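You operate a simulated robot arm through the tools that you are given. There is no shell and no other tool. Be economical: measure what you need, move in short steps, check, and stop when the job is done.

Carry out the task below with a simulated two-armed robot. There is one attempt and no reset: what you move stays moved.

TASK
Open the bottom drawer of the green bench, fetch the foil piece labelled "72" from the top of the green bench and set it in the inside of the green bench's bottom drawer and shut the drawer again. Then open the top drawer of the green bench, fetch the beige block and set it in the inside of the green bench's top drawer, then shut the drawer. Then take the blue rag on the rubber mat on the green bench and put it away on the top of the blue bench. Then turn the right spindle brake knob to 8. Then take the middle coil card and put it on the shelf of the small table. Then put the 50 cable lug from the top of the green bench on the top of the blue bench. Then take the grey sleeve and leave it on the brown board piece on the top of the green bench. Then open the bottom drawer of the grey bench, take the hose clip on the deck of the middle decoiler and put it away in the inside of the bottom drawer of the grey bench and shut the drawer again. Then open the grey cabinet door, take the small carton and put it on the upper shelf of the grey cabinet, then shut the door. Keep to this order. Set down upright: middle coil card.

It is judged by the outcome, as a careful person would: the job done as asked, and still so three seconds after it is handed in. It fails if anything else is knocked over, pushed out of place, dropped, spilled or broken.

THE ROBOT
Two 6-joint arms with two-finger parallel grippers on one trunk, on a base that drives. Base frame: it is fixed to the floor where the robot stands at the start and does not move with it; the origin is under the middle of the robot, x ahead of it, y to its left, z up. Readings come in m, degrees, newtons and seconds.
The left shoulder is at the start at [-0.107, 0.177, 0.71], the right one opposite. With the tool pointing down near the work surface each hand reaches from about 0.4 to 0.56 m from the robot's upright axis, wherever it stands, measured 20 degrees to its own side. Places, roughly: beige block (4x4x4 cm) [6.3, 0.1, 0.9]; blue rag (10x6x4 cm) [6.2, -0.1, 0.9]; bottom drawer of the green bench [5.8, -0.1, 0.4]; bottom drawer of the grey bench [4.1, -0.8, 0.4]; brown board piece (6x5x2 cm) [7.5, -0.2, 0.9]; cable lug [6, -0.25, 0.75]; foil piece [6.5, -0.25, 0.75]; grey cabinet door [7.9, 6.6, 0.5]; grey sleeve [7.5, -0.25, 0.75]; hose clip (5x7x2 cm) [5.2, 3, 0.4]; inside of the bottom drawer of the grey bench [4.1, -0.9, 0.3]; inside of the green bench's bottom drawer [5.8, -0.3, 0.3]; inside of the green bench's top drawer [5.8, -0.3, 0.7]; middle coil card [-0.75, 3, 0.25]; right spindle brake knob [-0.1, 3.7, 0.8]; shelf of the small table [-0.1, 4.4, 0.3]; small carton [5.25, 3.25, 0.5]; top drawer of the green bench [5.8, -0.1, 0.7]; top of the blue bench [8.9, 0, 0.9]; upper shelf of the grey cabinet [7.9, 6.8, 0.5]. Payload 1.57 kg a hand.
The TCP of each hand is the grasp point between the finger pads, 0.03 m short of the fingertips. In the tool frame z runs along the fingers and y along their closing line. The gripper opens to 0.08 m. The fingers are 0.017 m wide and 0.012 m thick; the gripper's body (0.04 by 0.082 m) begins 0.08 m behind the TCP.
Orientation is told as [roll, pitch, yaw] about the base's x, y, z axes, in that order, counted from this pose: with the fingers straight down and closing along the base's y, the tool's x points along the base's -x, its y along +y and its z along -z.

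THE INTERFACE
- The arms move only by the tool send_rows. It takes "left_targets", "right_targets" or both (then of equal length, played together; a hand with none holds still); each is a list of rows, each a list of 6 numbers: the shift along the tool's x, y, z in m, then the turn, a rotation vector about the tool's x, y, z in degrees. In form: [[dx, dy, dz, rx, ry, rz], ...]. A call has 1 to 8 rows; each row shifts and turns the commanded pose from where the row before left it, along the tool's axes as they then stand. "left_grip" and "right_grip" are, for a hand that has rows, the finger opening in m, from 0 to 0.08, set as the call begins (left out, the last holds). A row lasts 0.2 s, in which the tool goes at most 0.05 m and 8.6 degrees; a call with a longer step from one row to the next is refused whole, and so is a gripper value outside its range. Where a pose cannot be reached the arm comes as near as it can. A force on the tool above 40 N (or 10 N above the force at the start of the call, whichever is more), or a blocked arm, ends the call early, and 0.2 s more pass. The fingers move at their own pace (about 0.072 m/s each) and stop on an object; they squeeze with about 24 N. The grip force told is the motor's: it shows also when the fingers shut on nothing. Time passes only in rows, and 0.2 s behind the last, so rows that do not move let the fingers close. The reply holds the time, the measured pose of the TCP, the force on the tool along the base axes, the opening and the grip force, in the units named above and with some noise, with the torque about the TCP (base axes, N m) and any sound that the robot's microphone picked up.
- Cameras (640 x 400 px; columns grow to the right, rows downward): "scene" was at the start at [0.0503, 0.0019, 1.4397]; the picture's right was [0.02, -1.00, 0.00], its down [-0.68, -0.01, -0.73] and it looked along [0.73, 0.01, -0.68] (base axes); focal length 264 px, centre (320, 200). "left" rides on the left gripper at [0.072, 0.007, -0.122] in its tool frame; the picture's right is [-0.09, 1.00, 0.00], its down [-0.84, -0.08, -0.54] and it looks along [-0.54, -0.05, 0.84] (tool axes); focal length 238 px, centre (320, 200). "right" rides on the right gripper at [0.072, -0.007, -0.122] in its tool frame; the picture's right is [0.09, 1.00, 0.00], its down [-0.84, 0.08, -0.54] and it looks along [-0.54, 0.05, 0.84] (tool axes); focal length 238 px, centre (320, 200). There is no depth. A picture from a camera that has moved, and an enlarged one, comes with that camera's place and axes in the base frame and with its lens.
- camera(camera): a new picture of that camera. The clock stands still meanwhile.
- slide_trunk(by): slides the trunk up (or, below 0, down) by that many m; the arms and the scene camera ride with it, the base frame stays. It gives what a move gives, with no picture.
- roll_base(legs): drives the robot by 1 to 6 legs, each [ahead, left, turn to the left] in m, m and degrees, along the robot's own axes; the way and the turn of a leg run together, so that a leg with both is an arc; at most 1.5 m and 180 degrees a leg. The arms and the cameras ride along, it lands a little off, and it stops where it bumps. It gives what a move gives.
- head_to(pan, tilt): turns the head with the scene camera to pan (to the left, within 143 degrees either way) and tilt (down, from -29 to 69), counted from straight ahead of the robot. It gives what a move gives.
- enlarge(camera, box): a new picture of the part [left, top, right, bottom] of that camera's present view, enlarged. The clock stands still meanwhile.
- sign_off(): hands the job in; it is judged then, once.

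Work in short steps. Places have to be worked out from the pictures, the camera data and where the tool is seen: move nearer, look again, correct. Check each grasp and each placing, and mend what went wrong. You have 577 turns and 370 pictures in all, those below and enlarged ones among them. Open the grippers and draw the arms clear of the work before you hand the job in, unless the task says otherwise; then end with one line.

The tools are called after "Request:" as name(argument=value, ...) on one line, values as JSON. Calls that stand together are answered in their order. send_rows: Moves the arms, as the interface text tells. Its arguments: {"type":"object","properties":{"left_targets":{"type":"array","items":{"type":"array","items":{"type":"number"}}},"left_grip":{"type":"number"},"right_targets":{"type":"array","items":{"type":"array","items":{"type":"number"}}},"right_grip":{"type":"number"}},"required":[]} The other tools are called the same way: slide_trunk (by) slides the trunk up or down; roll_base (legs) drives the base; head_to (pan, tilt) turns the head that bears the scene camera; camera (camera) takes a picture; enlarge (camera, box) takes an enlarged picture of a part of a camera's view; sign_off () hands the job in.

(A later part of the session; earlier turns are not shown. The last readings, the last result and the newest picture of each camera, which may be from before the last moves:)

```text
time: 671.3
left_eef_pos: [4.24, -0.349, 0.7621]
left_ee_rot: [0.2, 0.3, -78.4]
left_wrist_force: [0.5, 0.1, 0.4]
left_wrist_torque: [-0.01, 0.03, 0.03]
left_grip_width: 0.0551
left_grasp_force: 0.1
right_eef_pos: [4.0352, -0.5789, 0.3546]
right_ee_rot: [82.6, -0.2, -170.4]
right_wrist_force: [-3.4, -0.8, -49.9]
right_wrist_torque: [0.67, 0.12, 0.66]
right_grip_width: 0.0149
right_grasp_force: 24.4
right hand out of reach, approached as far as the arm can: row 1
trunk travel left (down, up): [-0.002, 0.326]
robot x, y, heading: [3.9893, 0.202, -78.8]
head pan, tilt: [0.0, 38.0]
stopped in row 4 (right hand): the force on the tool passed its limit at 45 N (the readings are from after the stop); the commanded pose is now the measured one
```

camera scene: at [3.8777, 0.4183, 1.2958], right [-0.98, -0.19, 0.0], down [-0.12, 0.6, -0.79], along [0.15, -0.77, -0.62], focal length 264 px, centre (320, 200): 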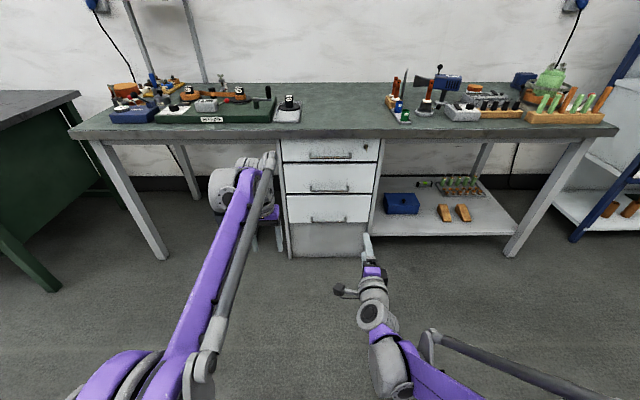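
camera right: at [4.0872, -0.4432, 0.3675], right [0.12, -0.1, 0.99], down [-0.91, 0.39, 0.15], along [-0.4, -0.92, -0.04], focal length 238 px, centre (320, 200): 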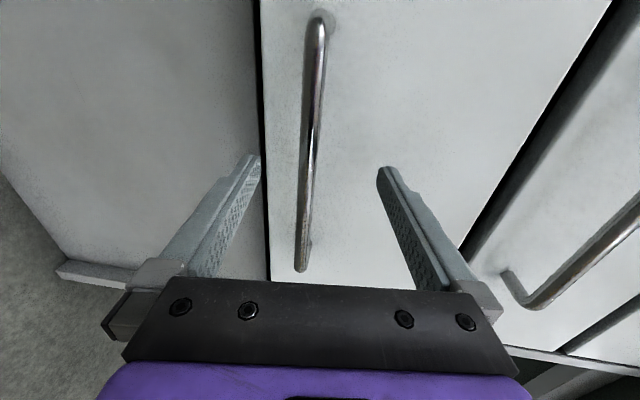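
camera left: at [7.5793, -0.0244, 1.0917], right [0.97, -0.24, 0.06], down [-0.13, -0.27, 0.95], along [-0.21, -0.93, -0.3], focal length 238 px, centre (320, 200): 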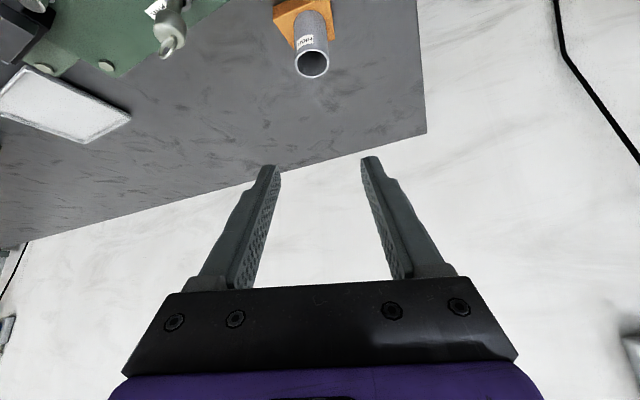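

Gripped. Relax the vertical load slightly and pull by driving back.

Request:
send_rows(right_targets=[[0, -0.003, 0, 0, 0, 0], [0, -0.002, 0, 0, 0, 0]])

Request:
roll_base(legs=[[-0.26, 0, 0]])

Request:
camera(camera="scene")

```text
time: 671.9
left_eef_pos: [4.2409, -0.3491, 0.7635]
left_ee_rot: [0.2, 0.3, -78.4]
left_wrist_force: [0.1, 0.2, 0.6]
left_wrist_torque: [0.0, -0.05, 0.0]
left_grip_width: 0.055
left_grasp_force: 0.2
right_eef_pos: [4.0344, -0.5796, 0.3573]
right_ee_rot: [82.8, -0.1, -170.5]
right_wrist_force: [-5.7, 8.2, -47.6]
right_wrist_torque: [0.74, 0.17, 0.19]
right_grip_width: 0.0212
right_grasp_force: 24.2
right hand out of reach, approached as far as the arm can: row 2
trunk travel left (down, up): [-0.002, 0.326]
robot x, y, heading: [3.99, 0.2002, -78.7]
head pan, tilt: [0.0, 38.0]
```

```text
time: 673.8
left_eef_pos: [4.1876, -0.0926, 0.7641]
left_ee_rot: [0.1, 0.3, -78.7]
left_wrist_force: [-1.1, 0.1, -0.4]
left_wrist_torque: [-0.01, 0.01, 0.0]
left_grip_width: 0.0547
left_grasp_force: 0.2
right_eef_pos: [3.9816, -0.3216, 0.356]
right_ee_rot: [82.9, -0.2, -170.8]
right_wrist_force: [1.5, -0.8, -47.8]
right_wrist_torque: [0.6, 0.15, -0.06]
right_grip_width: 0.0208
right_grasp_force: 23.6
trunk travel left (down, up): [-0.002, 0.326]
robot x, y, heading: [3.935, 0.453, -79.5]
head pan, tilt: [0.0, 38.0]
```

```text
186 pictures are left
camera scene: at [3.9561, 0.3576, 1.2954], right [-0.98, -0.19, 0.0], down [-0.12, 0.61, -0.79], along [0.15, -0.77, -0.62], focal length 264 px, centre (320, 200)
```

scene: 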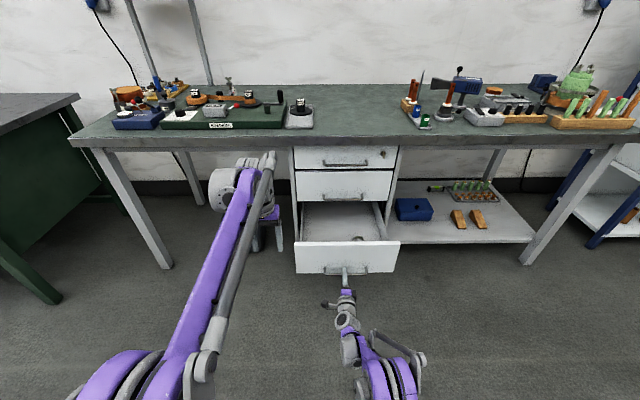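

Drawer open ~0.25 m. Release and back off.

Request:
send_rows(right_targets=[[0, 0, 0, 0, 0, 0], [0, 0, 0, 0, 0, 0], [0, 0, 0, 0, 0, 0]], right_grip=0.08)

Request:
roll_base(legs=[[-0.2, 0, 0]])

Request:
camera(camera="scene")

```text
time: 674.6
left_eef_pos: [4.1868, -0.09, 0.766]
left_ee_rot: [0.1, 0.0, -78.7]
left_wrist_force: [0.2, -0.4, 0.4]
left_wrist_torque: [0.02, -0.01, -0.01]
left_grip_width: 0.055
left_grasp_force: 0.1
right_eef_pos: [3.982, -0.3205, 0.3601]
right_ee_rot: [83.0, -0.1, -170.8]
right_wrist_force: [-0.4, -0.1, -0.1]
right_wrist_torque: [0.02, 0.0, 0.01]
right_grip_width: 0.0801
right_grasp_force: 0.1
trunk travel left (down, up): [-0.002, 0.326]
robot x, y, heading: [3.9333, 0.4532, -79.1]
head pan, tilt: [0.0, 38.0]
```

```text
time: 676.2
left_eef_pos: [4.1484, 0.1061, 0.7654]
left_ee_rot: [0.2, 0.0, -78.8]
left_wrist_force: [0.2, 0.2, 0.2]
left_wrist_torque: [-0.01, 0.03, -0.01]
left_grip_width: 0.0549
left_grasp_force: 0.2
right_eef_pos: [3.9429, -0.1233, 0.3597]
right_ee_rot: [82.9, -0.2, -170.9]
right_wrist_force: [-0.7, -0.3, -0.6]
right_wrist_torque: [0.05, 0.01, 0.02]
right_grip_width: 0.08
right_grasp_force: 0.2
trunk travel left (down, up): [-0.002, 0.326]
robot x, y, heading: [3.8962, 0.6517, -79.5]
head pan, tilt: [0.0, 38.0]
```

```text
185 pictures are left
camera scene: at [3.9178, 0.5597, 1.2958], right [-0.98, -0.19, 0.0], down [-0.12, 0.6, -0.79], along [0.15, -0.77, -0.62], focal length 264 px, centre (320, 200)
```

scene: 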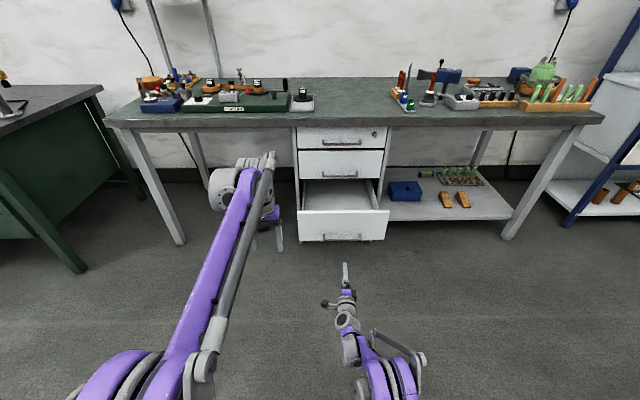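

Drawer open. Now stow the right hand again (reverse of before), then go to the decoiler.

Request:
slide_trunk(by=0.32)

Request:
send_rows(right_targets=[[0, 0.04, -0.01, 0, 0, -8.5], [0, 0.04, -0.01, 0, 0, -8.5], [0, 0.04, -0.01, 0, 0, -8.5], [0, 0.04, -0.01, 0, 0, -8.5], [0, 0.03, -0.02, 0, 0, -8.5], [0, 0.03, -0.02, 0, 0, -8.5], [0, 0.03, -0.02, 0, 0, -8.5], [0, 0, -0.02, 0, 0, -8.5]])

Request:
send_rows(right_targets=[[0, 0, -0.02, 0, 0, -8.5], [0, 0, -0.02, 0, 0, -8.5], [0, 0, -0.02, 0, 0, -4], [0, 0, -0.03, 0, 8, 0], [0, 0, -0.03, 0, 8, 0], [0, 0, -0.03, 0, 8, 0], [0.02, 0, -0.02, 0, 8, 0], [0.03, 0, -0.02, 0, 8, 0]])

```text
time: 679.4
left_eef_pos: [4.1479, 0.1065, 1.0861]
left_ee_rot: [0.1, 0.1, -78.9]
left_wrist_force: [-0.3, 0.3, 0.3]
left_wrist_torque: [0.01, 0.0, 0.0]
left_grip_width: 0.0549
left_grasp_force: 0.0
right_eef_pos: [3.9584, -0.2054, 0.8301]
right_ee_rot: [92.6, 0.0, -170.8]
right_wrist_force: [0.1, 0.9, -0.6]
right_wrist_torque: [0.01, -0.01, -0.03]
right_grip_width: 0.0799
right_grasp_force: 0.1
trunk travel left (down, up): [-0.322, 0.006]
robot x, y, heading: [3.8976, 0.6543, -79.2]
head pan, tilt: [0.0, 38.0]
```

```text
time: 681.1
left_eef_pos: [4.148, 0.1063, 1.0843]
left_ee_rot: [0.1, 0.0, -78.7]
left_wrist_force: [-0.2, 0.4, -0.2]
left_wrist_torque: [-0.04, -0.02, 0.03]
left_grip_width: 0.0549
left_grasp_force: 0.0
right_eef_pos: [4.032, -0.0651, 1.0439]
right_ee_rot: [96.6, -67.9, -177.1]
right_wrist_force: [-0.3, 0.6, 0.0]
right_wrist_torque: [-0.01, -0.02, 0.01]
right_grip_width: 0.0804
right_grasp_force: 0.0
trunk travel left (down, up): [-0.322, 0.006]
robot x, y, heading: [3.8999, 0.6542, -79.2]
head pan, tilt: [0.0, 38.0]
```

```text
time: 683.0
left_eef_pos: [4.1482, 0.1075, 1.0868]
left_ee_rot: [0.1, -0.1, -78.9]
left_wrist_force: [0.2, -0.2, -0.1]
left_wrist_torque: [-0.04, 0.03, -0.02]
left_grip_width: 0.0551
left_grasp_force: 0.1
right_eef_pos: [3.9994, 0.1428, 1.025]
right_ee_rot: [1.7, -52.4, -82.2]
right_wrist_force: [0.3, -0.8, 0.5]
right_wrist_torque: [0.01, -0.01, 0.0]
right_grip_width: 0.0799
right_grasp_force: 0.1
trunk travel left (down, up): [-0.322, 0.006]
robot x, y, heading: [3.9004, 0.6515, -78.9]
head pan, tilt: [0.0, 38.0]
```

Wrist is back in the good branch. Continue to pointing down while moving it right.

Request:
send_rows(right_targets=[[0.02, -0.035, 0, 0, 8.5, 0], [0.02, -0.035, 0, 0, 8.5, 0], [0.02, -0.035, 0, 0, 8.5, 0], [0.02, -0.035, 0, 0, 8.5, 0], [0.02, -0.035, 0, 0, 8.5, 0], [0.02, -0.03, 0, 0, 8.5, 0], [0.02, 0, 0, 0, 1.4, 0]])

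```text
time: 684.5
left_eef_pos: [4.1482, 0.1068, 1.085]
left_ee_rot: [0.1, -0.1, -78.8]
left_wrist_force: [0.5, -0.6, 0.1]
left_wrist_torque: [-0.01, -0.01, -0.02]
left_grip_width: 0.0549
left_grasp_force: 0.0
right_eef_pos: [3.8657, 0.2787, 0.9671]
right_ee_rot: [-12.9, -7.0, -83.7]
right_wrist_force: [-0.2, -0.3, -0.5]
right_wrist_torque: [-0.01, 0.02, 0.02]
right_grip_width: 0.0801
right_grasp_force: 0.0
right hand out of reach, approached as far as the arm can: row 2, 3, 4, 5, 6
trunk travel left (down, up): [-0.322, 0.006]
robot x, y, heading: [3.8987, 0.6544, -79.3]
head pan, tilt: [0.0, 38.0]
```

Fine; stow it up and to the right.

Request:
send_rows(right_targets=[[0.02, -0.02, -0.03, 0, 0, 0], [0.0, -0.02, -0.03, 0, 0, 0], [0.0, -0.02, -0.03, 0, 0, 0], [0, -0.02, -0.02, 0, 0, 0]])

```text
time: 685.5
left_eef_pos: [4.1488, 0.1061, 1.0849]
left_ee_rot: [0.1, 0.0, -78.8]
left_wrist_force: [-0.2, -0.7, -0.7]
left_wrist_torque: [0.0, 0.02, 0.03]
left_grip_width: 0.0548
left_grasp_force: 0.1
right_eef_pos: [3.8096, 0.3089, 1.0883]
right_ee_rot: [-13.3, -7.3, -83.5]
right_wrist_force: [0.2, 0.0, 0.1]
right_wrist_torque: [-0.03, -0.03, 0.02]
right_grip_width: 0.0801
right_grasp_force: 0.0
trunk travel left (down, up): [-0.322, 0.006]
robot x, y, heading: [3.9023, 0.649, -79.0]
head pan, tilt: [0.0, 38.0]
```

Turn around and move toward the middle decoiler.

Request:
roll_base(legs=[[-0.4, 0, 0], [0, 0, 90], [0, 0, 90], [0.2, -0.84, 0], [0.2, -0.84, 0]])

Request:
head_to(pan=5, tilt=35)

Request:
camera(camera="scene")

```text
time: 710.5
left_eef_pos: [5.0796, 2.3662, 1.0856]
left_ee_rot: [0.1, 0.0, 104.3]
left_wrist_force: [-0.4, 0.1, -0.3]
left_wrist_torque: [0.01, -0.01, -0.01]
left_grip_width: 0.055
left_grasp_force: 0.0
right_eef_pos: [5.4272, 2.1834, 1.087]
right_ee_rot: [-13.3, -7.3, 99.5]
right_wrist_force: [-0.1, 1.0, 0.1]
right_wrist_torque: [0.02, 0.0, -0.01]
right_grip_width: 0.0799
right_grasp_force: 0.0
trunk travel left (down, up): [-0.322, 0.006]
robot x, y, heading: [5.3513, 1.8349, 103.6]
head pan, tilt: [0.0, 38.0]
```

```text
time: 711.1
left_eef_pos: [5.08, 2.367, 1.0851]
left_ee_rot: [0.2, 0.0, 104.2]
left_wrist_force: [1.0, 0.2, -0.4]
left_wrist_torque: [0.03, 0.02, -0.02]
left_grip_width: 0.0549
left_grasp_force: 0.0
right_eef_pos: [5.4266, 2.1833, 1.0875]
right_ee_rot: [-13.3, -7.2, 99.5]
right_wrist_force: [0.5, -0.3, 0.3]
right_wrist_torque: [0.0, 0.0, 0.02]
right_grip_width: 0.0799
right_grasp_force: 0.1
trunk travel left (down, up): [-0.322, 0.006]
robot x, y, heading: [5.3593, 1.8342, 103.7]
head pan, tilt: [5.0, 35.0]
```

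```text
184 pictures are left
camera scene: at [5.3389, 1.877, 1.6273], right [0.95, 0.32, 0.0], down [0.18, -0.54, -0.82], along [-0.26, 0.78, -0.57], focal length 264 px, centre (320, 200)
```

scene: 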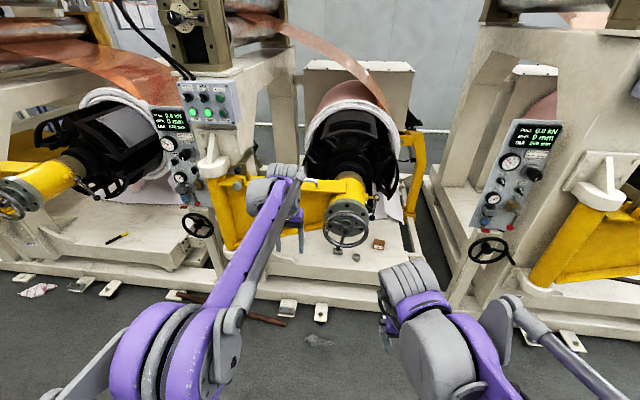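

Zoom in on the deck of the middle decoiler.

Request:
enlarge(camera="scene", box=[240, 180, 440, 330])

```text
2.67 times, centred on (340, 255) of scene
camera zoom: at [5.3389, 1.877, 1.6273], right [0.95, 0.32, 0.0], down [0.18, -0.54, -0.82], along [-0.26, 0.78, -0.57], focal length 703 px, centre (267, 53)
```

zoom: 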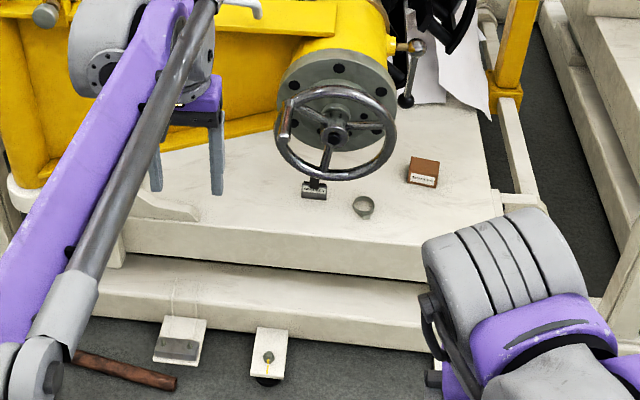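

The hose clip (ring) is at ≈(5.19, 3.03), carton ≈(5.31, 3.15); a handwheel overhangs. Move closer, avoiding floor plates at x<5.1.

Request:
roll_base(legs=[[0.4, -0.27, 0]])

Request:
camera(camera="left")

Request:
head_to(pan=10, tilt=48)

Request:
camera(camera="scene")

```text
time: 714.1
left_eef_pos: [5.2461, 2.825, 1.0858]
left_ee_rot: [0.1, 0.0, 104.4]
left_wrist_force: [-0.6, -0.5, -0.6]
left_wrist_torque: [0.02, -0.03, -0.01]
left_grip_width: 0.0548
left_grasp_force: 0.0
right_eef_pos: [5.5942, 2.643, 1.0864]
right_ee_rot: [-13.3, -7.2, 99.8]
right_wrist_force: [0.0, 0.1, -0.8]
right_wrist_torque: [-0.03, 0.0, -0.03]
right_grip_width: 0.0801
right_grasp_force: 0.0
trunk travel left (down, up): [-0.322, 0.006]
robot x, y, heading: [5.5248, 2.2992, 104.0]
head pan, tilt: [5.0, 35.0]
```

```text
182 pictures are left
camera left: at [5.2569, 2.7533, 1.2066], right [-0.99, -0.16, 0.0], down [-0.13, 0.83, 0.54], along [-0.09, 0.53, -0.84], focal length 238 px, centre (320, 200)
```

left: 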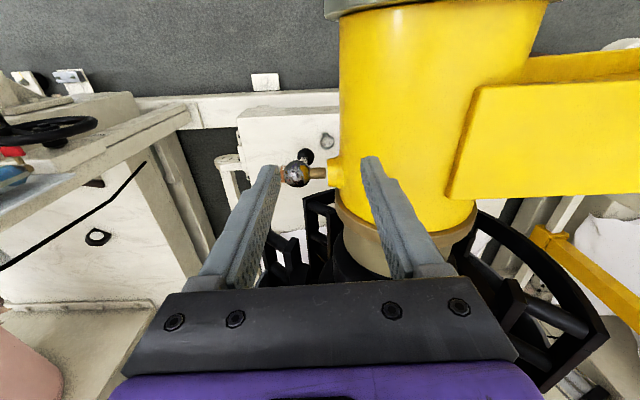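

```text
time: 714.9
left_eef_pos: [5.2452, 2.8251, 1.0859]
left_ee_rot: [0.1, 0.0, 104.5]
left_wrist_force: [0.0, -0.8, -1.0]
left_wrist_torque: [0.01, -0.01, 0.02]
left_grip_width: 0.055
left_grasp_force: 0.2
right_eef_pos: [5.5944, 2.6438, 1.0878]
right_ee_rot: [-13.4, -7.2, 99.9]
right_wrist_force: [-0.7, -0.1, -0.2]
right_wrist_torque: [0.01, 0.0, -0.02]
right_grip_width: 0.0801
right_grasp_force: 0.1
trunk travel left (down, up): [-0.322, 0.006]
robot x, y, heading: [5.5237, 2.2937, 104.1]
head pan, tilt: [10.0, 48.0]
```

```text
181 pictures are left
camera scene: at [5.504, 2.3253, 1.6084], right [0.91, 0.41, 0.0], down [0.3, -0.68, -0.67], along [-0.27, 0.61, -0.74], focal length 264 px, centre (320, 200)
```

scene: 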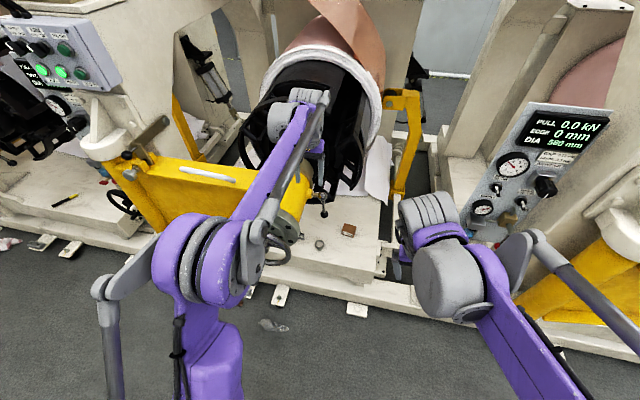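

Triangulation: clip ≈(5.197, 2.995, 0.455) under the yellow drum (bottom ≈0.70), wheel in front. I'll approach from the right side with heading ≈140° and a tilted hand. Turn, then shift right.

Request:
roll_base(legs=[[0, 0, 36], [-0.085, -0.4, 0]])

Request:
head_to(pan=0, tilt=45)

Request:
camera(camera="scene")

```text
time: 720.6
left_eef_pos: [5.3013, 2.8051, 1.0847]
left_ee_rot: [0.1, 0.0, 141.1]
left_wrist_force: [-0.9, 1.0, -0.3]
left_wrist_torque: [0.03, 0.0, 0.03]
left_grip_width: 0.0547
left_grasp_force: 0.0
right_eef_pos: [5.6891, 2.8667, 1.0876]
right_ee_rot: [-13.4, -7.3, 136.4]
right_wrist_force: [-0.5, 0.0, 0.3]
right_wrist_torque: [-0.02, 0.01, 0.0]
right_grip_width: 0.08
right_grasp_force: 0.1
trunk travel left (down, up): [-0.322, 0.006]
robot x, y, heading: [5.8447, 2.544, 140.8]
head pan, tilt: [10.0, 48.0]
```

```text
time: 721.4
left_eef_pos: [5.3018, 2.8055, 1.0852]
left_ee_rot: [0.1, 0.0, 141.1]
left_wrist_force: [-0.2, 0.3, -0.7]
left_wrist_torque: [-0.02, 0.01, -0.02]
left_grip_width: 0.0552
left_grasp_force: 0.0
right_eef_pos: [5.6892, 2.8684, 1.0878]
right_ee_rot: [-13.2, -7.4, 136.4]
right_wrist_force: [0.8, -0.1, -0.1]
right_wrist_torque: [0.0, 0.01, 0.01]
right_grip_width: 0.08
right_grasp_force: 0.0
trunk travel left (down, up): [-0.322, 0.006]
robot x, y, heading: [5.8427, 2.5447, 140.8]
head pan, tilt: [0.0, 45.0]
```

```text
180 pictures are left
camera scene: at [5.8138, 2.5706, 1.6125], right [0.63, 0.77, 0.0], down [0.55, -0.45, -0.71], along [-0.55, 0.45, -0.71], focal length 264 px, centre (320, 200)
```

scene: 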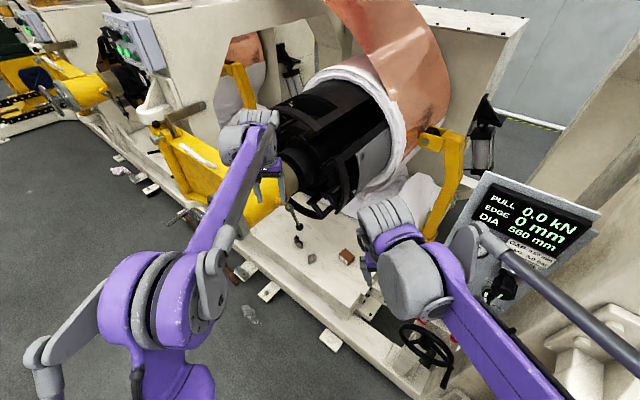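

Request:
enlarge(camera="scene", box=[210, 190, 390, 370])

```text
2.22 times, centred on (300, 280) of scene
camera zoom: at [5.8138, 2.5706, 1.6125], right [0.63, 0.77, 0.0], down [0.55, -0.45, -0.71], along [-0.55, 0.45, -0.71], focal length 586 px, centre (364, 22)
```

zoom: 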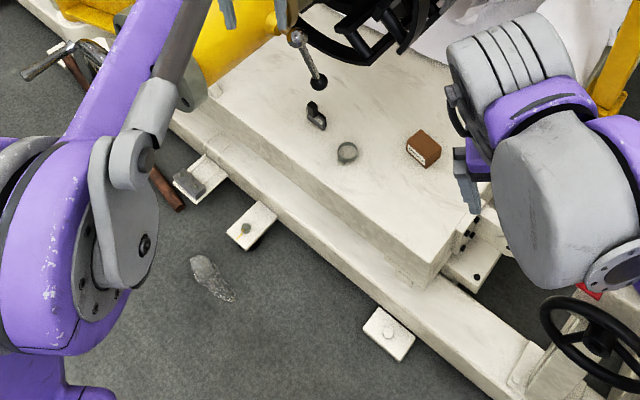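

Clip refined: (5.20, 3.016, 0.43). I shift the base away (+x) to lower the hand clear of the wheel, tilt the hand 50°, and lower the trunk.

Request:
roll_base(legs=[[-0.13, -0.08, 0]])

Request:
send_rows(left_targets=[[0, 0, 0, 0, -8.4, 0], [0, 0, 0, 0, -8.4, 0], [0, 0, 0, 0, -8.4, 0], [0, 0, 0, 0, -8.4, 0], [0, 0, 0, 0, -8.4, 0], [0, 0, 0, 0, -8.4, 0]], left_grip=0.08)

Request:
slide_trunk(by=-0.3)

Request:
camera(camera="scene")

```text
time: 722.7
left_eef_pos: [5.4493, 2.7868, 1.085]
left_ee_rot: [0.1, 0.0, 141.3]
left_wrist_force: [0.6, 0.4, 0.5]
left_wrist_torque: [-0.02, -0.02, 0.05]
left_grip_width: 0.055
left_grasp_force: 0.1
right_eef_pos: [5.8381, 2.8496, 1.0884]
right_ee_rot: [-13.4, -7.2, 136.4]
right_wrist_force: [-0.4, -0.3, 0.1]
right_wrist_torque: [-0.02, -0.01, 0.03]
right_grip_width: 0.0798
right_grasp_force: 0.1
trunk travel left (down, up): [-0.322, 0.006]
robot x, y, heading: [5.9932, 2.5234, 140.7]
head pan, tilt: [0.0, 45.0]
```

```text
time: 724.1
left_eef_pos: [5.451, 2.7856, 1.0858]
left_ee_rot: [0.2, -50.5, 141.0]
left_wrist_force: [0.2, -0.3, 0.1]
left_wrist_torque: [-0.02, -0.02, -0.05]
left_grip_width: 0.0801
left_grasp_force: 0.2
right_eef_pos: [5.8395, 2.8485, 1.0881]
right_ee_rot: [-13.3, -7.2, 136.4]
right_wrist_force: [0.2, 0.8, 0.0]
right_wrist_torque: [-0.02, 0.0, 0.0]
right_grip_width: 0.08
right_grasp_force: 0.0
trunk travel left (down, up): [-0.322, 0.006]
robot x, y, heading: [5.9904, 2.5284, 140.8]
head pan, tilt: [0.0, 45.0]
```

```text
time: 727.1
left_eef_pos: [5.45, 2.7864, 0.786]
left_ee_rot: [0.2, -50.3, 141.0]
left_wrist_force: [0.4, -1.2, 0.0]
left_wrist_torque: [0.0, -0.03, -0.02]
left_grip_width: 0.0801
left_grasp_force: 0.0
right_eef_pos: [5.8387, 2.8494, 0.7874]
right_ee_rot: [-13.3, -7.4, 136.4]
right_wrist_force: [0.3, -0.6, -0.6]
right_wrist_torque: [-0.03, 0.0, -0.04]
right_grip_width: 0.08
right_grasp_force: 0.1
trunk travel left (down, up): [-0.022, 0.306]
robot x, y, heading: [5.9944, 2.5293, 140.7]
head pan, tilt: [0.0, 45.0]
```

```text
178 pictures are left
camera scene: at [5.9237, 2.5838, 1.3007], right [0.63, 0.77, 0.0], down [0.55, -0.45, -0.71], along [-0.55, 0.45, -0.71], focal length 264 px, centre (320, 200)
```

scene: 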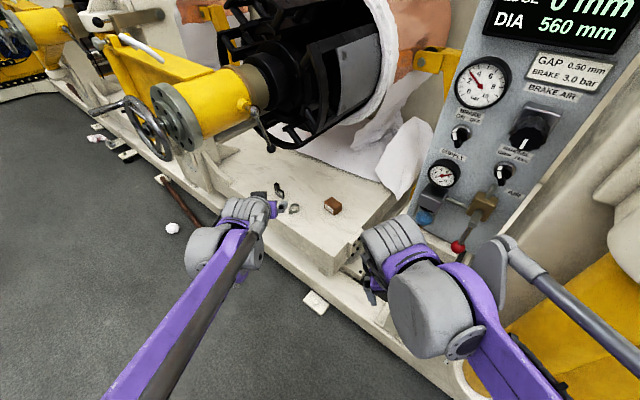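

Lower the left hand 0.22 m in the free space in front of the deck.

Request:
send_rows(left_targets=[[0.0308, 0, 0.0256, 0, 0, 0], [0.0308, 0, 0.0256, 0, 0, 0], [0.0308, 0, 0.0256, 0, 0, 0], [0.0308, 0, 0.0256, 0, 0, 0], [0.0308, 0, 0.0256, 0, 0, 0], [0.0154, 0, 0.0128, 0, 0, 0]])

Request:
camera(camera="left")

```text
time: 728.5
left_eef_pos: [5.449, 2.7862, 0.5631]
left_ee_rot: [0.2, -50.4, 140.9]
left_wrist_force: [0.0, 0.6, 0.5]
left_wrist_torque: [0.0, -0.05, 0.01]
left_grip_width: 0.0804
left_grasp_force: 0.0
right_eef_pos: [5.838, 2.8491, 0.7869]
right_ee_rot: [-13.2, -7.2, 136.4]
right_wrist_force: [1.0, 0.0, -0.2]
right_wrist_torque: [0.0, -0.03, 0.0]
right_grip_width: 0.08
right_grasp_force: 0.0
trunk travel left (down, up): [-0.022, 0.306]
robot x, y, heading: [5.9945, 2.5248, 140.6]
head pan, tilt: [0.0, 45.0]
```

```text
177 pictures are left
camera left: at [5.5533, 2.6926, 0.586], right [-0.67, -0.74, 0.07], down [-0.04, 0.14, 0.99], along [-0.74, 0.66, -0.12], focal length 238 px, centre (320, 200)
```

left: 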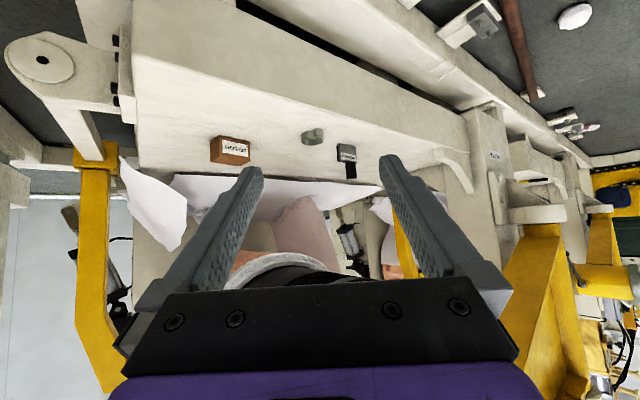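

Clip ≈(5.19, 3.025, 0.40). Drive 0.2 ahead, then look again.

Request:
roll_base(legs=[[0.2, -0.02, 0]])

Request:
camera(camera="left")

Request:
camera(camera="scene")

```text
time: 729.9
left_eef_pos: [5.3479, 2.8892, 0.5639]
left_ee_rot: [0.0, -50.3, 141.0]
left_wrist_force: [-0.1, 0.1, 0.1]
left_wrist_torque: [-0.01, 0.0, -0.01]
left_grip_width: 0.08
left_grasp_force: 0.0
right_eef_pos: [5.7454, 2.9459, 0.7878]
right_ee_rot: [-13.4, -6.0, 135.2]
right_wrist_force: [1.4, -3.4, 7.8]
right_wrist_torque: [0.35, -0.2, -0.13]
right_grip_width: 0.08
right_grasp_force: 0.1
trunk travel left (down, up): [-0.022, 0.306]
robot x, y, heading: [5.8892, 2.6257, 140.5]
head pan, tilt: [0.0, 45.0]
stopped in leg 1: the force on the tool passed its limit at 106 N (the readings are from after the stop); the commanded pose is now the measured one
```

```text
176 pictures are left
camera left: at [5.4527, 2.795, 0.5865], right [-0.67, -0.74, 0.07], down [-0.04, 0.13, 0.99], along [-0.74, 0.66, -0.12], focal length 238 px, centre (320, 200)
```

left: 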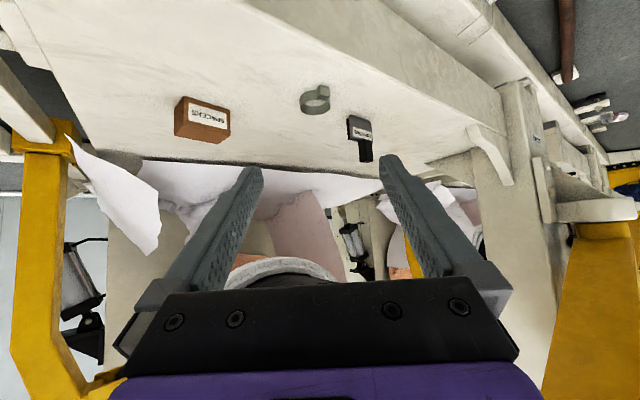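

```text
175 pictures are left
camera scene: at [5.823, 2.6849, 1.3007], right [0.63, 0.77, 0.0], down [0.55, -0.45, -0.71], along [-0.55, 0.45, -0.71], focal length 264 px, centre (320, 200)
```

scene: 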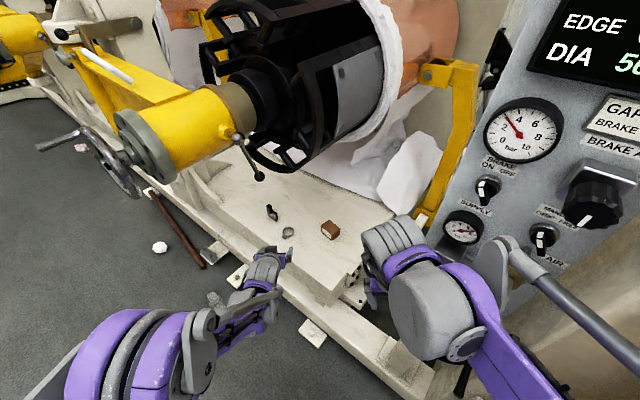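

The right arm bumped the gauge panel. Back off a little and look.

Request:
roll_base(legs=[[-0.08, 0, 0]])

Request:
camera(camera="right")

Request:
camera(camera="scene")

```text
time: 731.0
left_eef_pos: [5.4121, 2.8376, 0.5655]
left_ee_rot: [0.2, -50.4, 140.9]
left_wrist_force: [-0.4, 0.3, -0.1]
left_wrist_torque: [0.0, 0.02, 0.0]
left_grip_width: 0.08
left_grasp_force: 0.0
right_eef_pos: [5.8072, 2.8936, 0.7875]
right_ee_rot: [-13.3, -6.0, 135.2]
right_wrist_force: [1.4, 0.3, 1.0]
right_wrist_torque: [-0.01, 0.02, 0.01]
right_grip_width: 0.08
right_grasp_force: 0.0
trunk travel left (down, up): [-0.022, 0.306]
robot x, y, heading: [5.955, 2.5752, 140.6]
head pan, tilt: [0.0, 45.0]
```

```text
174 pictures are left
camera right: at [5.8516, 2.8201, 0.8999], right [-0.64, -0.73, -0.24], down [-0.69, 0.41, 0.59], along [-0.34, 0.54, -0.77], focal length 238 px, centre (320, 200)
```

right: 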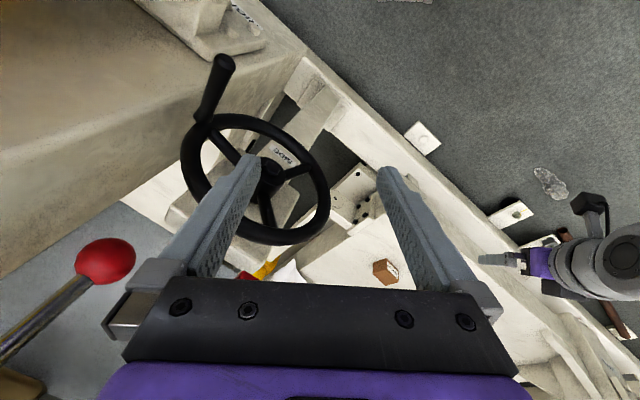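

```text
173 pictures are left
camera scene: at [5.8861, 2.6337, 1.3007], right [0.63, 0.77, 0.0], down [0.55, -0.45, -0.71], along [-0.55, 0.45, -0.71], focal length 264 px, centre (320, 200)
```

scene: 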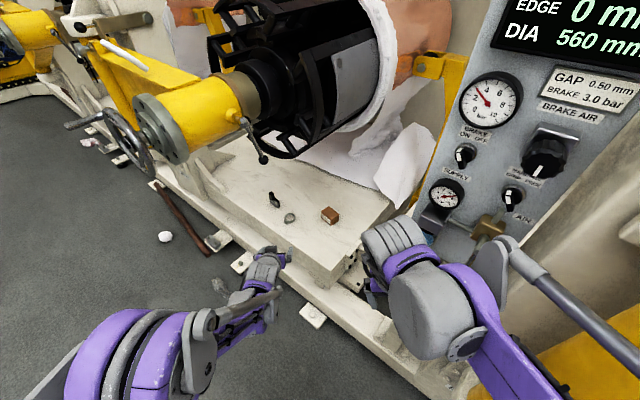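

Wheel is actually higher (z ≥0.86) at (5.19, 2.62), so a heading of ~120° works and keeps the right arm away from the panel. Move back/left first, then turn.

Request:
roll_base(legs=[[-0.15, 0.427, 0]])

Request:
roll_base(legs=[[0, 0, -20.6]])

Request:
head_to(pan=-20, tilt=35)

Request:
camera(camera="scene")

```text
time: 735.3
left_eef_pos: [5.256, 2.4096, 0.5647]
left_ee_rot: [0.1, -50.4, 140.8]
left_wrist_force: [-0.5, 0.4, 0.2]
left_wrist_torque: [-0.01, 0.01, -0.03]
left_grip_width: 0.0801
left_grasp_force: 0.0
right_eef_pos: [5.6514, 2.4663, 0.7874]
right_ee_rot: [-13.3, -5.9, 135.0]
right_wrist_force: [-0.4, -0.5, 0.0]
right_wrist_torque: [-0.03, 0.02, -0.01]
right_grip_width: 0.08
right_grasp_force: 0.0
trunk travel left (down, up): [-0.022, 0.306]
robot x, y, heading: [5.797, 2.1496, 140.6]
head pan, tilt: [0.0, 45.0]
```

```text
time: 736.8
left_eef_pos: [5.3829, 2.5851, 0.5646]
left_ee_rot: [0.3, -50.3, 120.2]
left_wrist_force: [-0.2, 0.7, -0.3]
left_wrist_torque: [0.0, 0.01, -0.03]
left_grip_width: 0.0802
left_grasp_force: 0.0
right_eef_pos: [5.7733, 2.4979, 0.7881]
right_ee_rot: [-13.4, -6.0, 114.4]
right_wrist_force: [0.3, 0.1, 0.0]
right_wrist_torque: [0.01, -0.02, 0.01]
right_grip_width: 0.0801
right_grasp_force: 0.1
trunk travel left (down, up): [-0.022, 0.306]
robot x, y, heading: [5.798, 2.1483, 119.9]
head pan, tilt: [0.0, 45.0]
```

```text
time: 737.6
left_eef_pos: [5.3829, 2.5844, 0.565]
left_ee_rot: [0.2, -50.2, 120.2]
left_wrist_force: [0.2, 0.3, 0.1]
left_wrist_torque: [0.03, 0.02, 0.03]
left_grip_width: 0.08
left_grasp_force: 0.1
right_eef_pos: [5.7733, 2.497, 0.7882]
right_ee_rot: [-13.3, -5.9, 114.5]
right_wrist_force: [-0.4, 0.4, -1.2]
right_wrist_torque: [0.0, -0.03, 0.0]
right_grip_width: 0.08
right_grasp_force: 0.2
trunk travel left (down, up): [-0.022, 0.306]
robot x, y, heading: [5.8013, 2.15, 119.8]
head pan, tilt: [-20.0, 35.0]
```

```text
172 pictures are left
camera scene: at [5.7797, 2.2425, 1.3155], right [0.99, 0.17, 0.0], down [0.1, -0.57, -0.82], along [-0.14, 0.81, -0.57], focal length 264 px, centre (320, 200)
```

scene: 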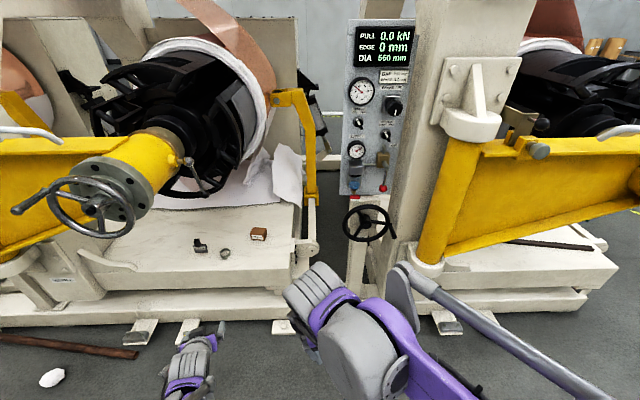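

Valve lever hangs straight down as before; nothing changed. Drive ahead 0.33 toward the clip.

Request:
roll_base(legs=[[0.33, -0.05, 0]])

Request:
camera(camera="left")

Request:
camera(camera="scene")

```text
time: 739.8
left_eef_pos: [5.2616, 2.8946, 0.564]
left_ee_rot: [0.2, -50.3, 120.4]
left_wrist_force: [1.2, 0.1, -0.3]
left_wrist_torque: [-0.01, 0.02, -0.01]
left_grip_width: 0.08
left_grasp_force: 0.1
right_eef_pos: [5.6504, 2.8082, 0.788]
right_ee_rot: [-13.3, -6.1, 114.5]
right_wrist_force: [-0.4, 0.6, 0.6]
right_wrist_torque: [-0.01, 0.01, -0.01]
right_grip_width: 0.08
right_grasp_force: 0.0
trunk travel left (down, up): [-0.022, 0.306]
robot x, y, heading: [5.6812, 2.4601, 120.0]
head pan, tilt: [-20.0, 35.0]
```

```text
171 pictures are left
camera left: at [5.3253, 2.769, 0.5862], right [-0.89, -0.46, 0.07], down [0.01, 0.14, 0.99], along [-0.46, 0.88, -0.12], focal length 238 px, centre (320, 200)
```

left: 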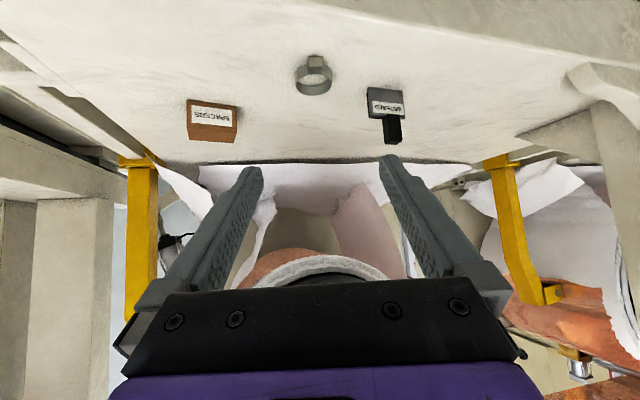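

```text
170 pictures are left
camera scene: at [5.6584, 2.5534, 1.3155], right [0.98, 0.17, 0.0], down [0.1, -0.56, -0.82], along [-0.14, 0.81, -0.57], focal length 264 px, centre (320, 200)
```

scene: 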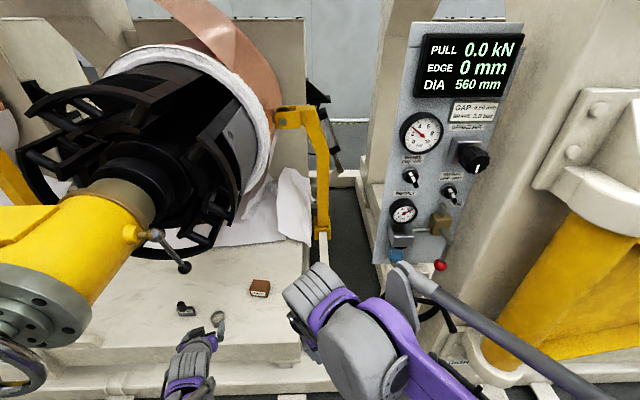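

Ring ≈(5.187, 3.025, 0.385), straight ahead 0.136. Lower 0.14 first (still at the deck's front edge).

Request:
send_rows(left_targets=[[0.027, 0, 0.0224, 0, 0, 0], [0.027, 0, 0.0224, 0, 0, 0], [0.027, 0, 0.0224, 0, 0, 0], [0.027, 0, 0.0224, 0, 0, 0]])

Request:
camera(camera="left")

```text
time: 740.8
left_eef_pos: [5.2616, 2.8922, 0.422]
left_ee_rot: [0.2, -50.3, 120.4]
left_wrist_force: [-0.3, 0.0, 0.1]
left_wrist_torque: [0.0, 0.01, 0.01]
left_grip_width: 0.08
left_grasp_force: 0.0
right_eef_pos: [5.6511, 2.8084, 0.7883]
right_ee_rot: [-13.3, -6.1, 114.5]
right_wrist_force: [0.8, -0.2, 0.2]
right_wrist_torque: [0.01, 0.0, 0.02]
right_grip_width: 0.08
right_grasp_force: 0.1
trunk travel left (down, up): [-0.022, 0.306]
robot x, y, heading: [5.6746, 2.4603, 120.2]
head pan, tilt: [-20.0, 35.0]
```

```text
169 pictures are left
camera left: at [5.3263, 2.7679, 0.4441], right [-0.89, -0.46, 0.07], down [0.01, 0.14, 0.99], along [-0.46, 0.88, -0.12], focal length 238 px, centre (320, 200)
```

left: 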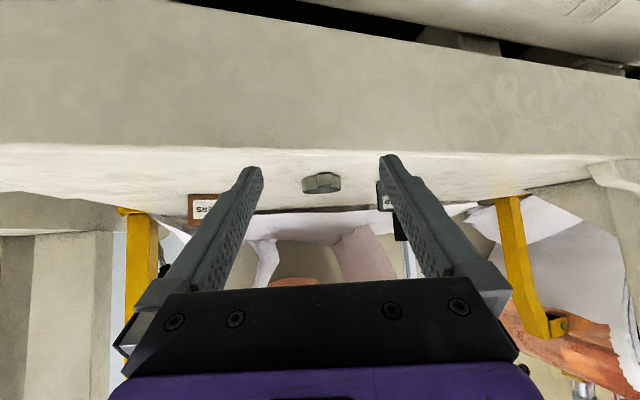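

Deck ≈0.38, ring dead ahead. Move forward 0.10 at this height.

Request:
send_rows(left_targets=[[-0.0213, 0, 0.0256, 0, 0, 0], [-0.0213, 0, 0.0256, 0, 0, 0], [-0.0213, 0, 0.0256, 0, 0, 0]])

Request:
camera(camera="left")

```text
time: 741.6
left_eef_pos: [5.2085, 2.981, 0.4233]
left_ee_rot: [0.2, -50.3, 120.4]
left_wrist_force: [-0.5, -0.2, -0.4]
left_wrist_torque: [0.0, 0.0, -0.02]
left_grip_width: 0.0802
left_grasp_force: 0.1
right_eef_pos: [5.6518, 2.809, 0.788]
right_ee_rot: [-13.3, -6.0, 114.5]
right_wrist_force: [-0.4, -0.3, 0.6]
right_wrist_torque: [0.04, -0.03, -0.03]
right_grip_width: 0.0801
right_grasp_force: 0.1
trunk travel left (down, up): [-0.022, 0.306]
robot x, y, heading: [5.676, 2.4617, 120.1]
head pan, tilt: [-20.0, 35.0]
```

```text
168 pictures are left
camera left: at [5.2737, 2.8554, 0.4446], right [-0.89, -0.46, 0.07], down [0.01, 0.14, 0.99], along [-0.46, 0.88, -0.12], focal length 238 px, centre (320, 200)
```

left: 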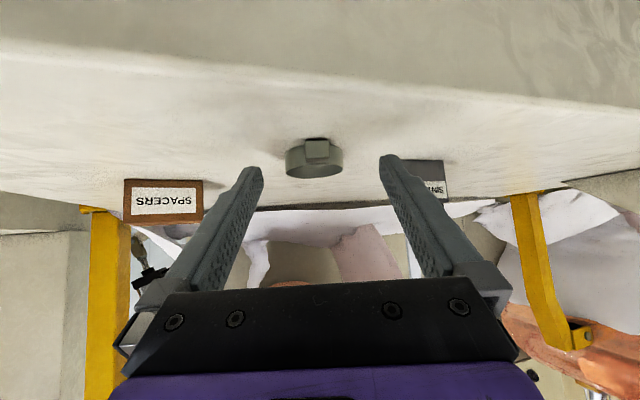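

Advance 4.7 cm and down 2.6 cm onto the ring.

Request:
send_rows(left_targets=[[-0.005, -0.005, 0.026, 0, 0, 0], [-0.0046, 0, 0.0265, 0, 0, 0]])

Request:
camera(camera="left")

```text
time: 742.3
left_eef_pos: [5.1927, 3.0206, 0.4073]
left_ee_rot: [0.0, -51.2, 120.5]
left_wrist_force: [10.0, -18.3, 47.5]
left_wrist_torque: [0.32, 0.1, 0.26]
left_grip_width: 0.0786
left_grasp_force: 0.1
right_eef_pos: [5.6538, 2.8022, 0.7891]
right_ee_rot: [-13.3, -6.2, 114.7]
right_wrist_force: [-0.7, 0.8, 0.2]
right_wrist_torque: [-0.03, -0.05, -0.01]
right_grip_width: 0.08
right_grasp_force: 0.0
trunk travel left (down, up): [-0.022, 0.306]
robot x, y, heading: [5.6762, 2.463, 120.0]
head pan, tilt: [-20.0, 35.0]
stopped in row 2 (left hand): the force on the tool passed its limit at 121 N (the readings are from after the stop); the commanded pose is now the measured one
```

```text
167 pictures are left
camera left: at [5.2577, 2.895, 0.4272], right [-0.89, -0.46, 0.07], down [0.01, 0.13, 0.99], along [-0.46, 0.88, -0.11], focal length 238 px, centre (320, 200)
```

left: 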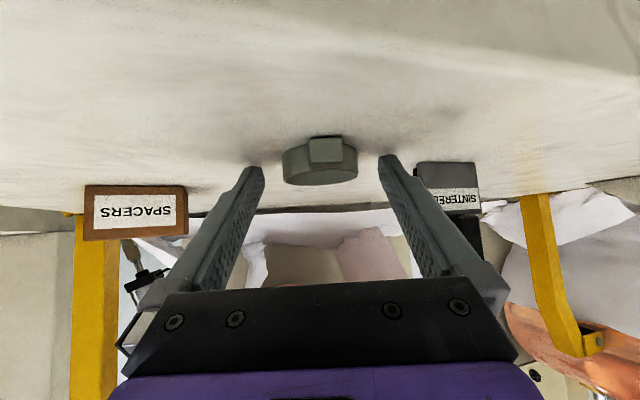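

Tips touched the deck; raise 5 mm and close on the ring.

Request:
send_rows(left_targets=[[-0.004, 0, -0.003, 0, 0.7, 0]])

Request:
send_rows(left_targets=[[0, 0, 0, 0, 0, 0], [0, 0, 0, 0, 0, 0], [0, 0, 0, 0, 0, 0], [0, 0, 0, 0, 0, 0]], left_grip=0.0)

Request:
camera(camera="left")

```text
time: 742.7
left_eef_pos: [5.1917, 3.0205, 0.408]
left_ee_rot: [0.1, -49.9, 120.5]
left_wrist_force: [7.4, -12.2, 26.4]
left_wrist_torque: [0.32, -0.32, -0.28]
left_grip_width: 0.0787
left_grasp_force: 0.1
right_eef_pos: [5.6526, 2.805, 0.7884]
right_ee_rot: [-13.3, -6.1, 114.6]
right_wrist_force: [-0.7, -0.7, 0.3]
right_wrist_torque: [-0.01, 0.0, -0.04]
right_grip_width: 0.0802
right_grasp_force: 0.1
trunk travel left (down, up): [-0.022, 0.306]
robot x, y, heading: [5.6778, 2.4575, 120.2]
head pan, tilt: [-20.0, 35.0]
```

```text
time: 743.7
left_eef_pos: [5.192, 3.0218, 0.4088]
left_ee_rot: [0.1, -49.9, 120.5]
left_wrist_force: [5.9, 2.8, 23.6]
left_wrist_torque: [0.44, 0.0, -0.06]
left_grip_width: 0.0474
left_grasp_force: 23.9
right_eef_pos: [5.6535, 2.805, 0.7885]
right_ee_rot: [-13.3, -6.1, 114.7]
right_wrist_force: [-1.0, -0.6, 0.7]
right_wrist_torque: [-0.03, 0.01, 0.02]
right_grip_width: 0.0801
right_grasp_force: 0.0
trunk travel left (down, up): [-0.022, 0.306]
robot x, y, heading: [5.6762, 2.4599, 120.0]
head pan, tilt: [-20.0, 35.0]
```

```text
166 pictures are left
camera left: at [5.2572, 2.8971, 0.4305], right [-0.89, -0.45, 0.07], down [0.0, 0.15, 0.99], along [-0.46, 0.88, -0.13], focal length 238 px, centre (320, 200)
```

left: 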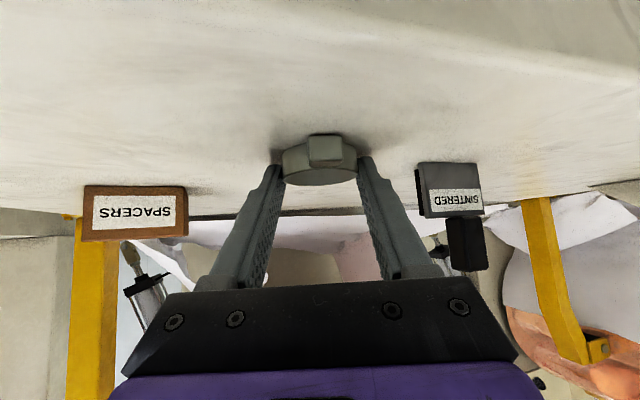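

Gripped (47 mm). Lift 4 cm and check.

Request:
send_rows(left_targets=[[-0.0155, 0, -0.0128, 0, 0, 0], [-0.0155, 0, -0.0128, 0, 0, 0]])

Request:
camera(camera="left")

```text
time: 744.3
left_eef_pos: [5.1912, 3.0195, 0.4458]
left_ee_rot: [0.0, -49.7, 120.5]
left_wrist_force: [0.9, -0.2, -1.0]
left_wrist_torque: [0.01, 0.02, 0.01]
left_grip_width: 0.0474
left_grasp_force: 23.9
right_eef_pos: [5.6516, 2.8072, 0.788]
right_ee_rot: [-13.3, -5.9, 114.7]
right_wrist_force: [0.2, 0.6, 0.3]
right_wrist_torque: [-0.02, 0.04, -0.01]
right_grip_width: 0.0799
right_grasp_force: 0.2
trunk travel left (down, up): [-0.022, 0.306]
robot x, y, heading: [5.6797, 2.4602, 120.1]
head pan, tilt: [-20.0, 35.0]
```

```text
165 pictures are left
camera left: at [5.2547, 2.8957, 0.4687], right [-0.89, -0.46, 0.07], down [0.0, 0.15, 0.99], along [-0.46, 0.88, -0.13], focal length 238 px, centre (320, 200)
```

left: 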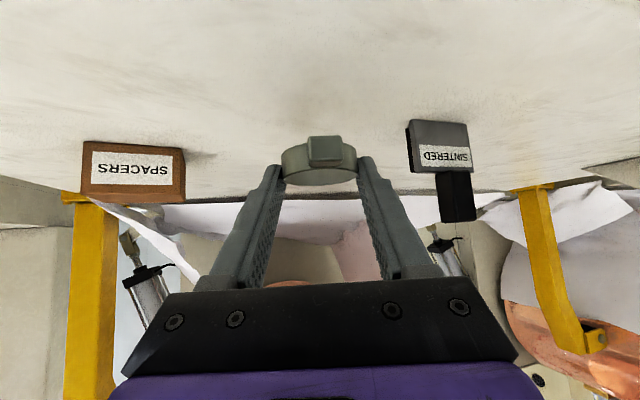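

Clip is held. Lift to 0.55 and back out the way I came.

Request:
send_rows(left_targets=[[-0.031, 0, -0.0256, 0, 0, 0], [-0.031, 0, -0.0256, 0, 0, 0], [-0.0155, 0, -0.0128, 0, 0, 0]])

Request:
roll_base(legs=[[-0.5, 0.04, 0], [-0.5, 0, 0]])

Request:
camera(camera="left")

```text
time: 745.1
left_eef_pos: [5.1905, 3.0223, 0.5474]
left_ee_rot: [0.0, -49.7, 120.4]
left_wrist_force: [-0.1, -0.2, -0.4]
left_wrist_torque: [-0.06, 0.01, -0.02]
left_grip_width: 0.0474
left_grasp_force: 23.6
right_eef_pos: [5.6516, 2.8054, 0.7878]
right_ee_rot: [-13.4, -5.9, 114.7]
right_wrist_force: [-0.1, 0.0, 0.0]
right_wrist_torque: [0.02, 0.0, 0.0]
right_grip_width: 0.0801
right_grasp_force: 0.0
trunk travel left (down, up): [-0.022, 0.306]
robot x, y, heading: [5.6769, 2.4614, 119.7]
head pan, tilt: [-20.0, 35.0]
```

```text
time: 750.6
left_eef_pos: [5.6569, 2.1368, 0.5482]
left_ee_rot: [0.0, -49.8, 120.7]
left_wrist_force: [0.0, -0.4, -0.4]
left_wrist_torque: [-0.01, -0.02, 0.01]
left_grip_width: 0.0472
left_grasp_force: 24.5
right_eef_pos: [6.1175, 1.9218, 0.787]
right_ee_rot: [-13.3, -6.0, 114.8]
right_wrist_force: [1.2, 0.6, 0.0]
right_wrist_torque: [0.01, 0.04, -0.02]
right_grip_width: 0.0803
right_grasp_force: 0.1
trunk travel left (down, up): [-0.022, 0.306]
robot x, y, heading: [6.1451, 1.5736, 120.3]
head pan, tilt: [-20.0, 35.0]
```

```text
164 pictures are left
camera left: at [5.7218, 2.013, 0.5704], right [-0.89, -0.46, 0.07], down [0.0, 0.15, 0.99], along [-0.46, 0.88, -0.13], focal length 238 px, centre (320, 200)
```

left: 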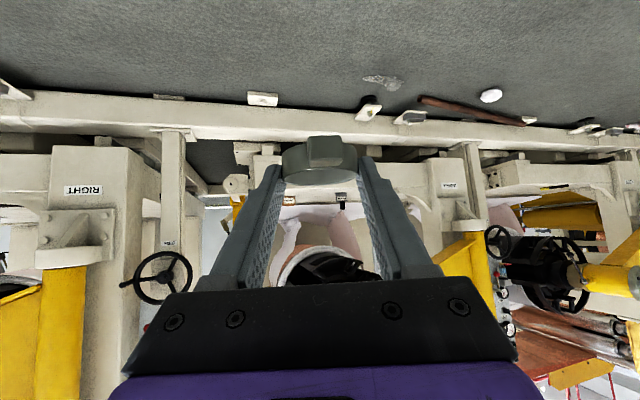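

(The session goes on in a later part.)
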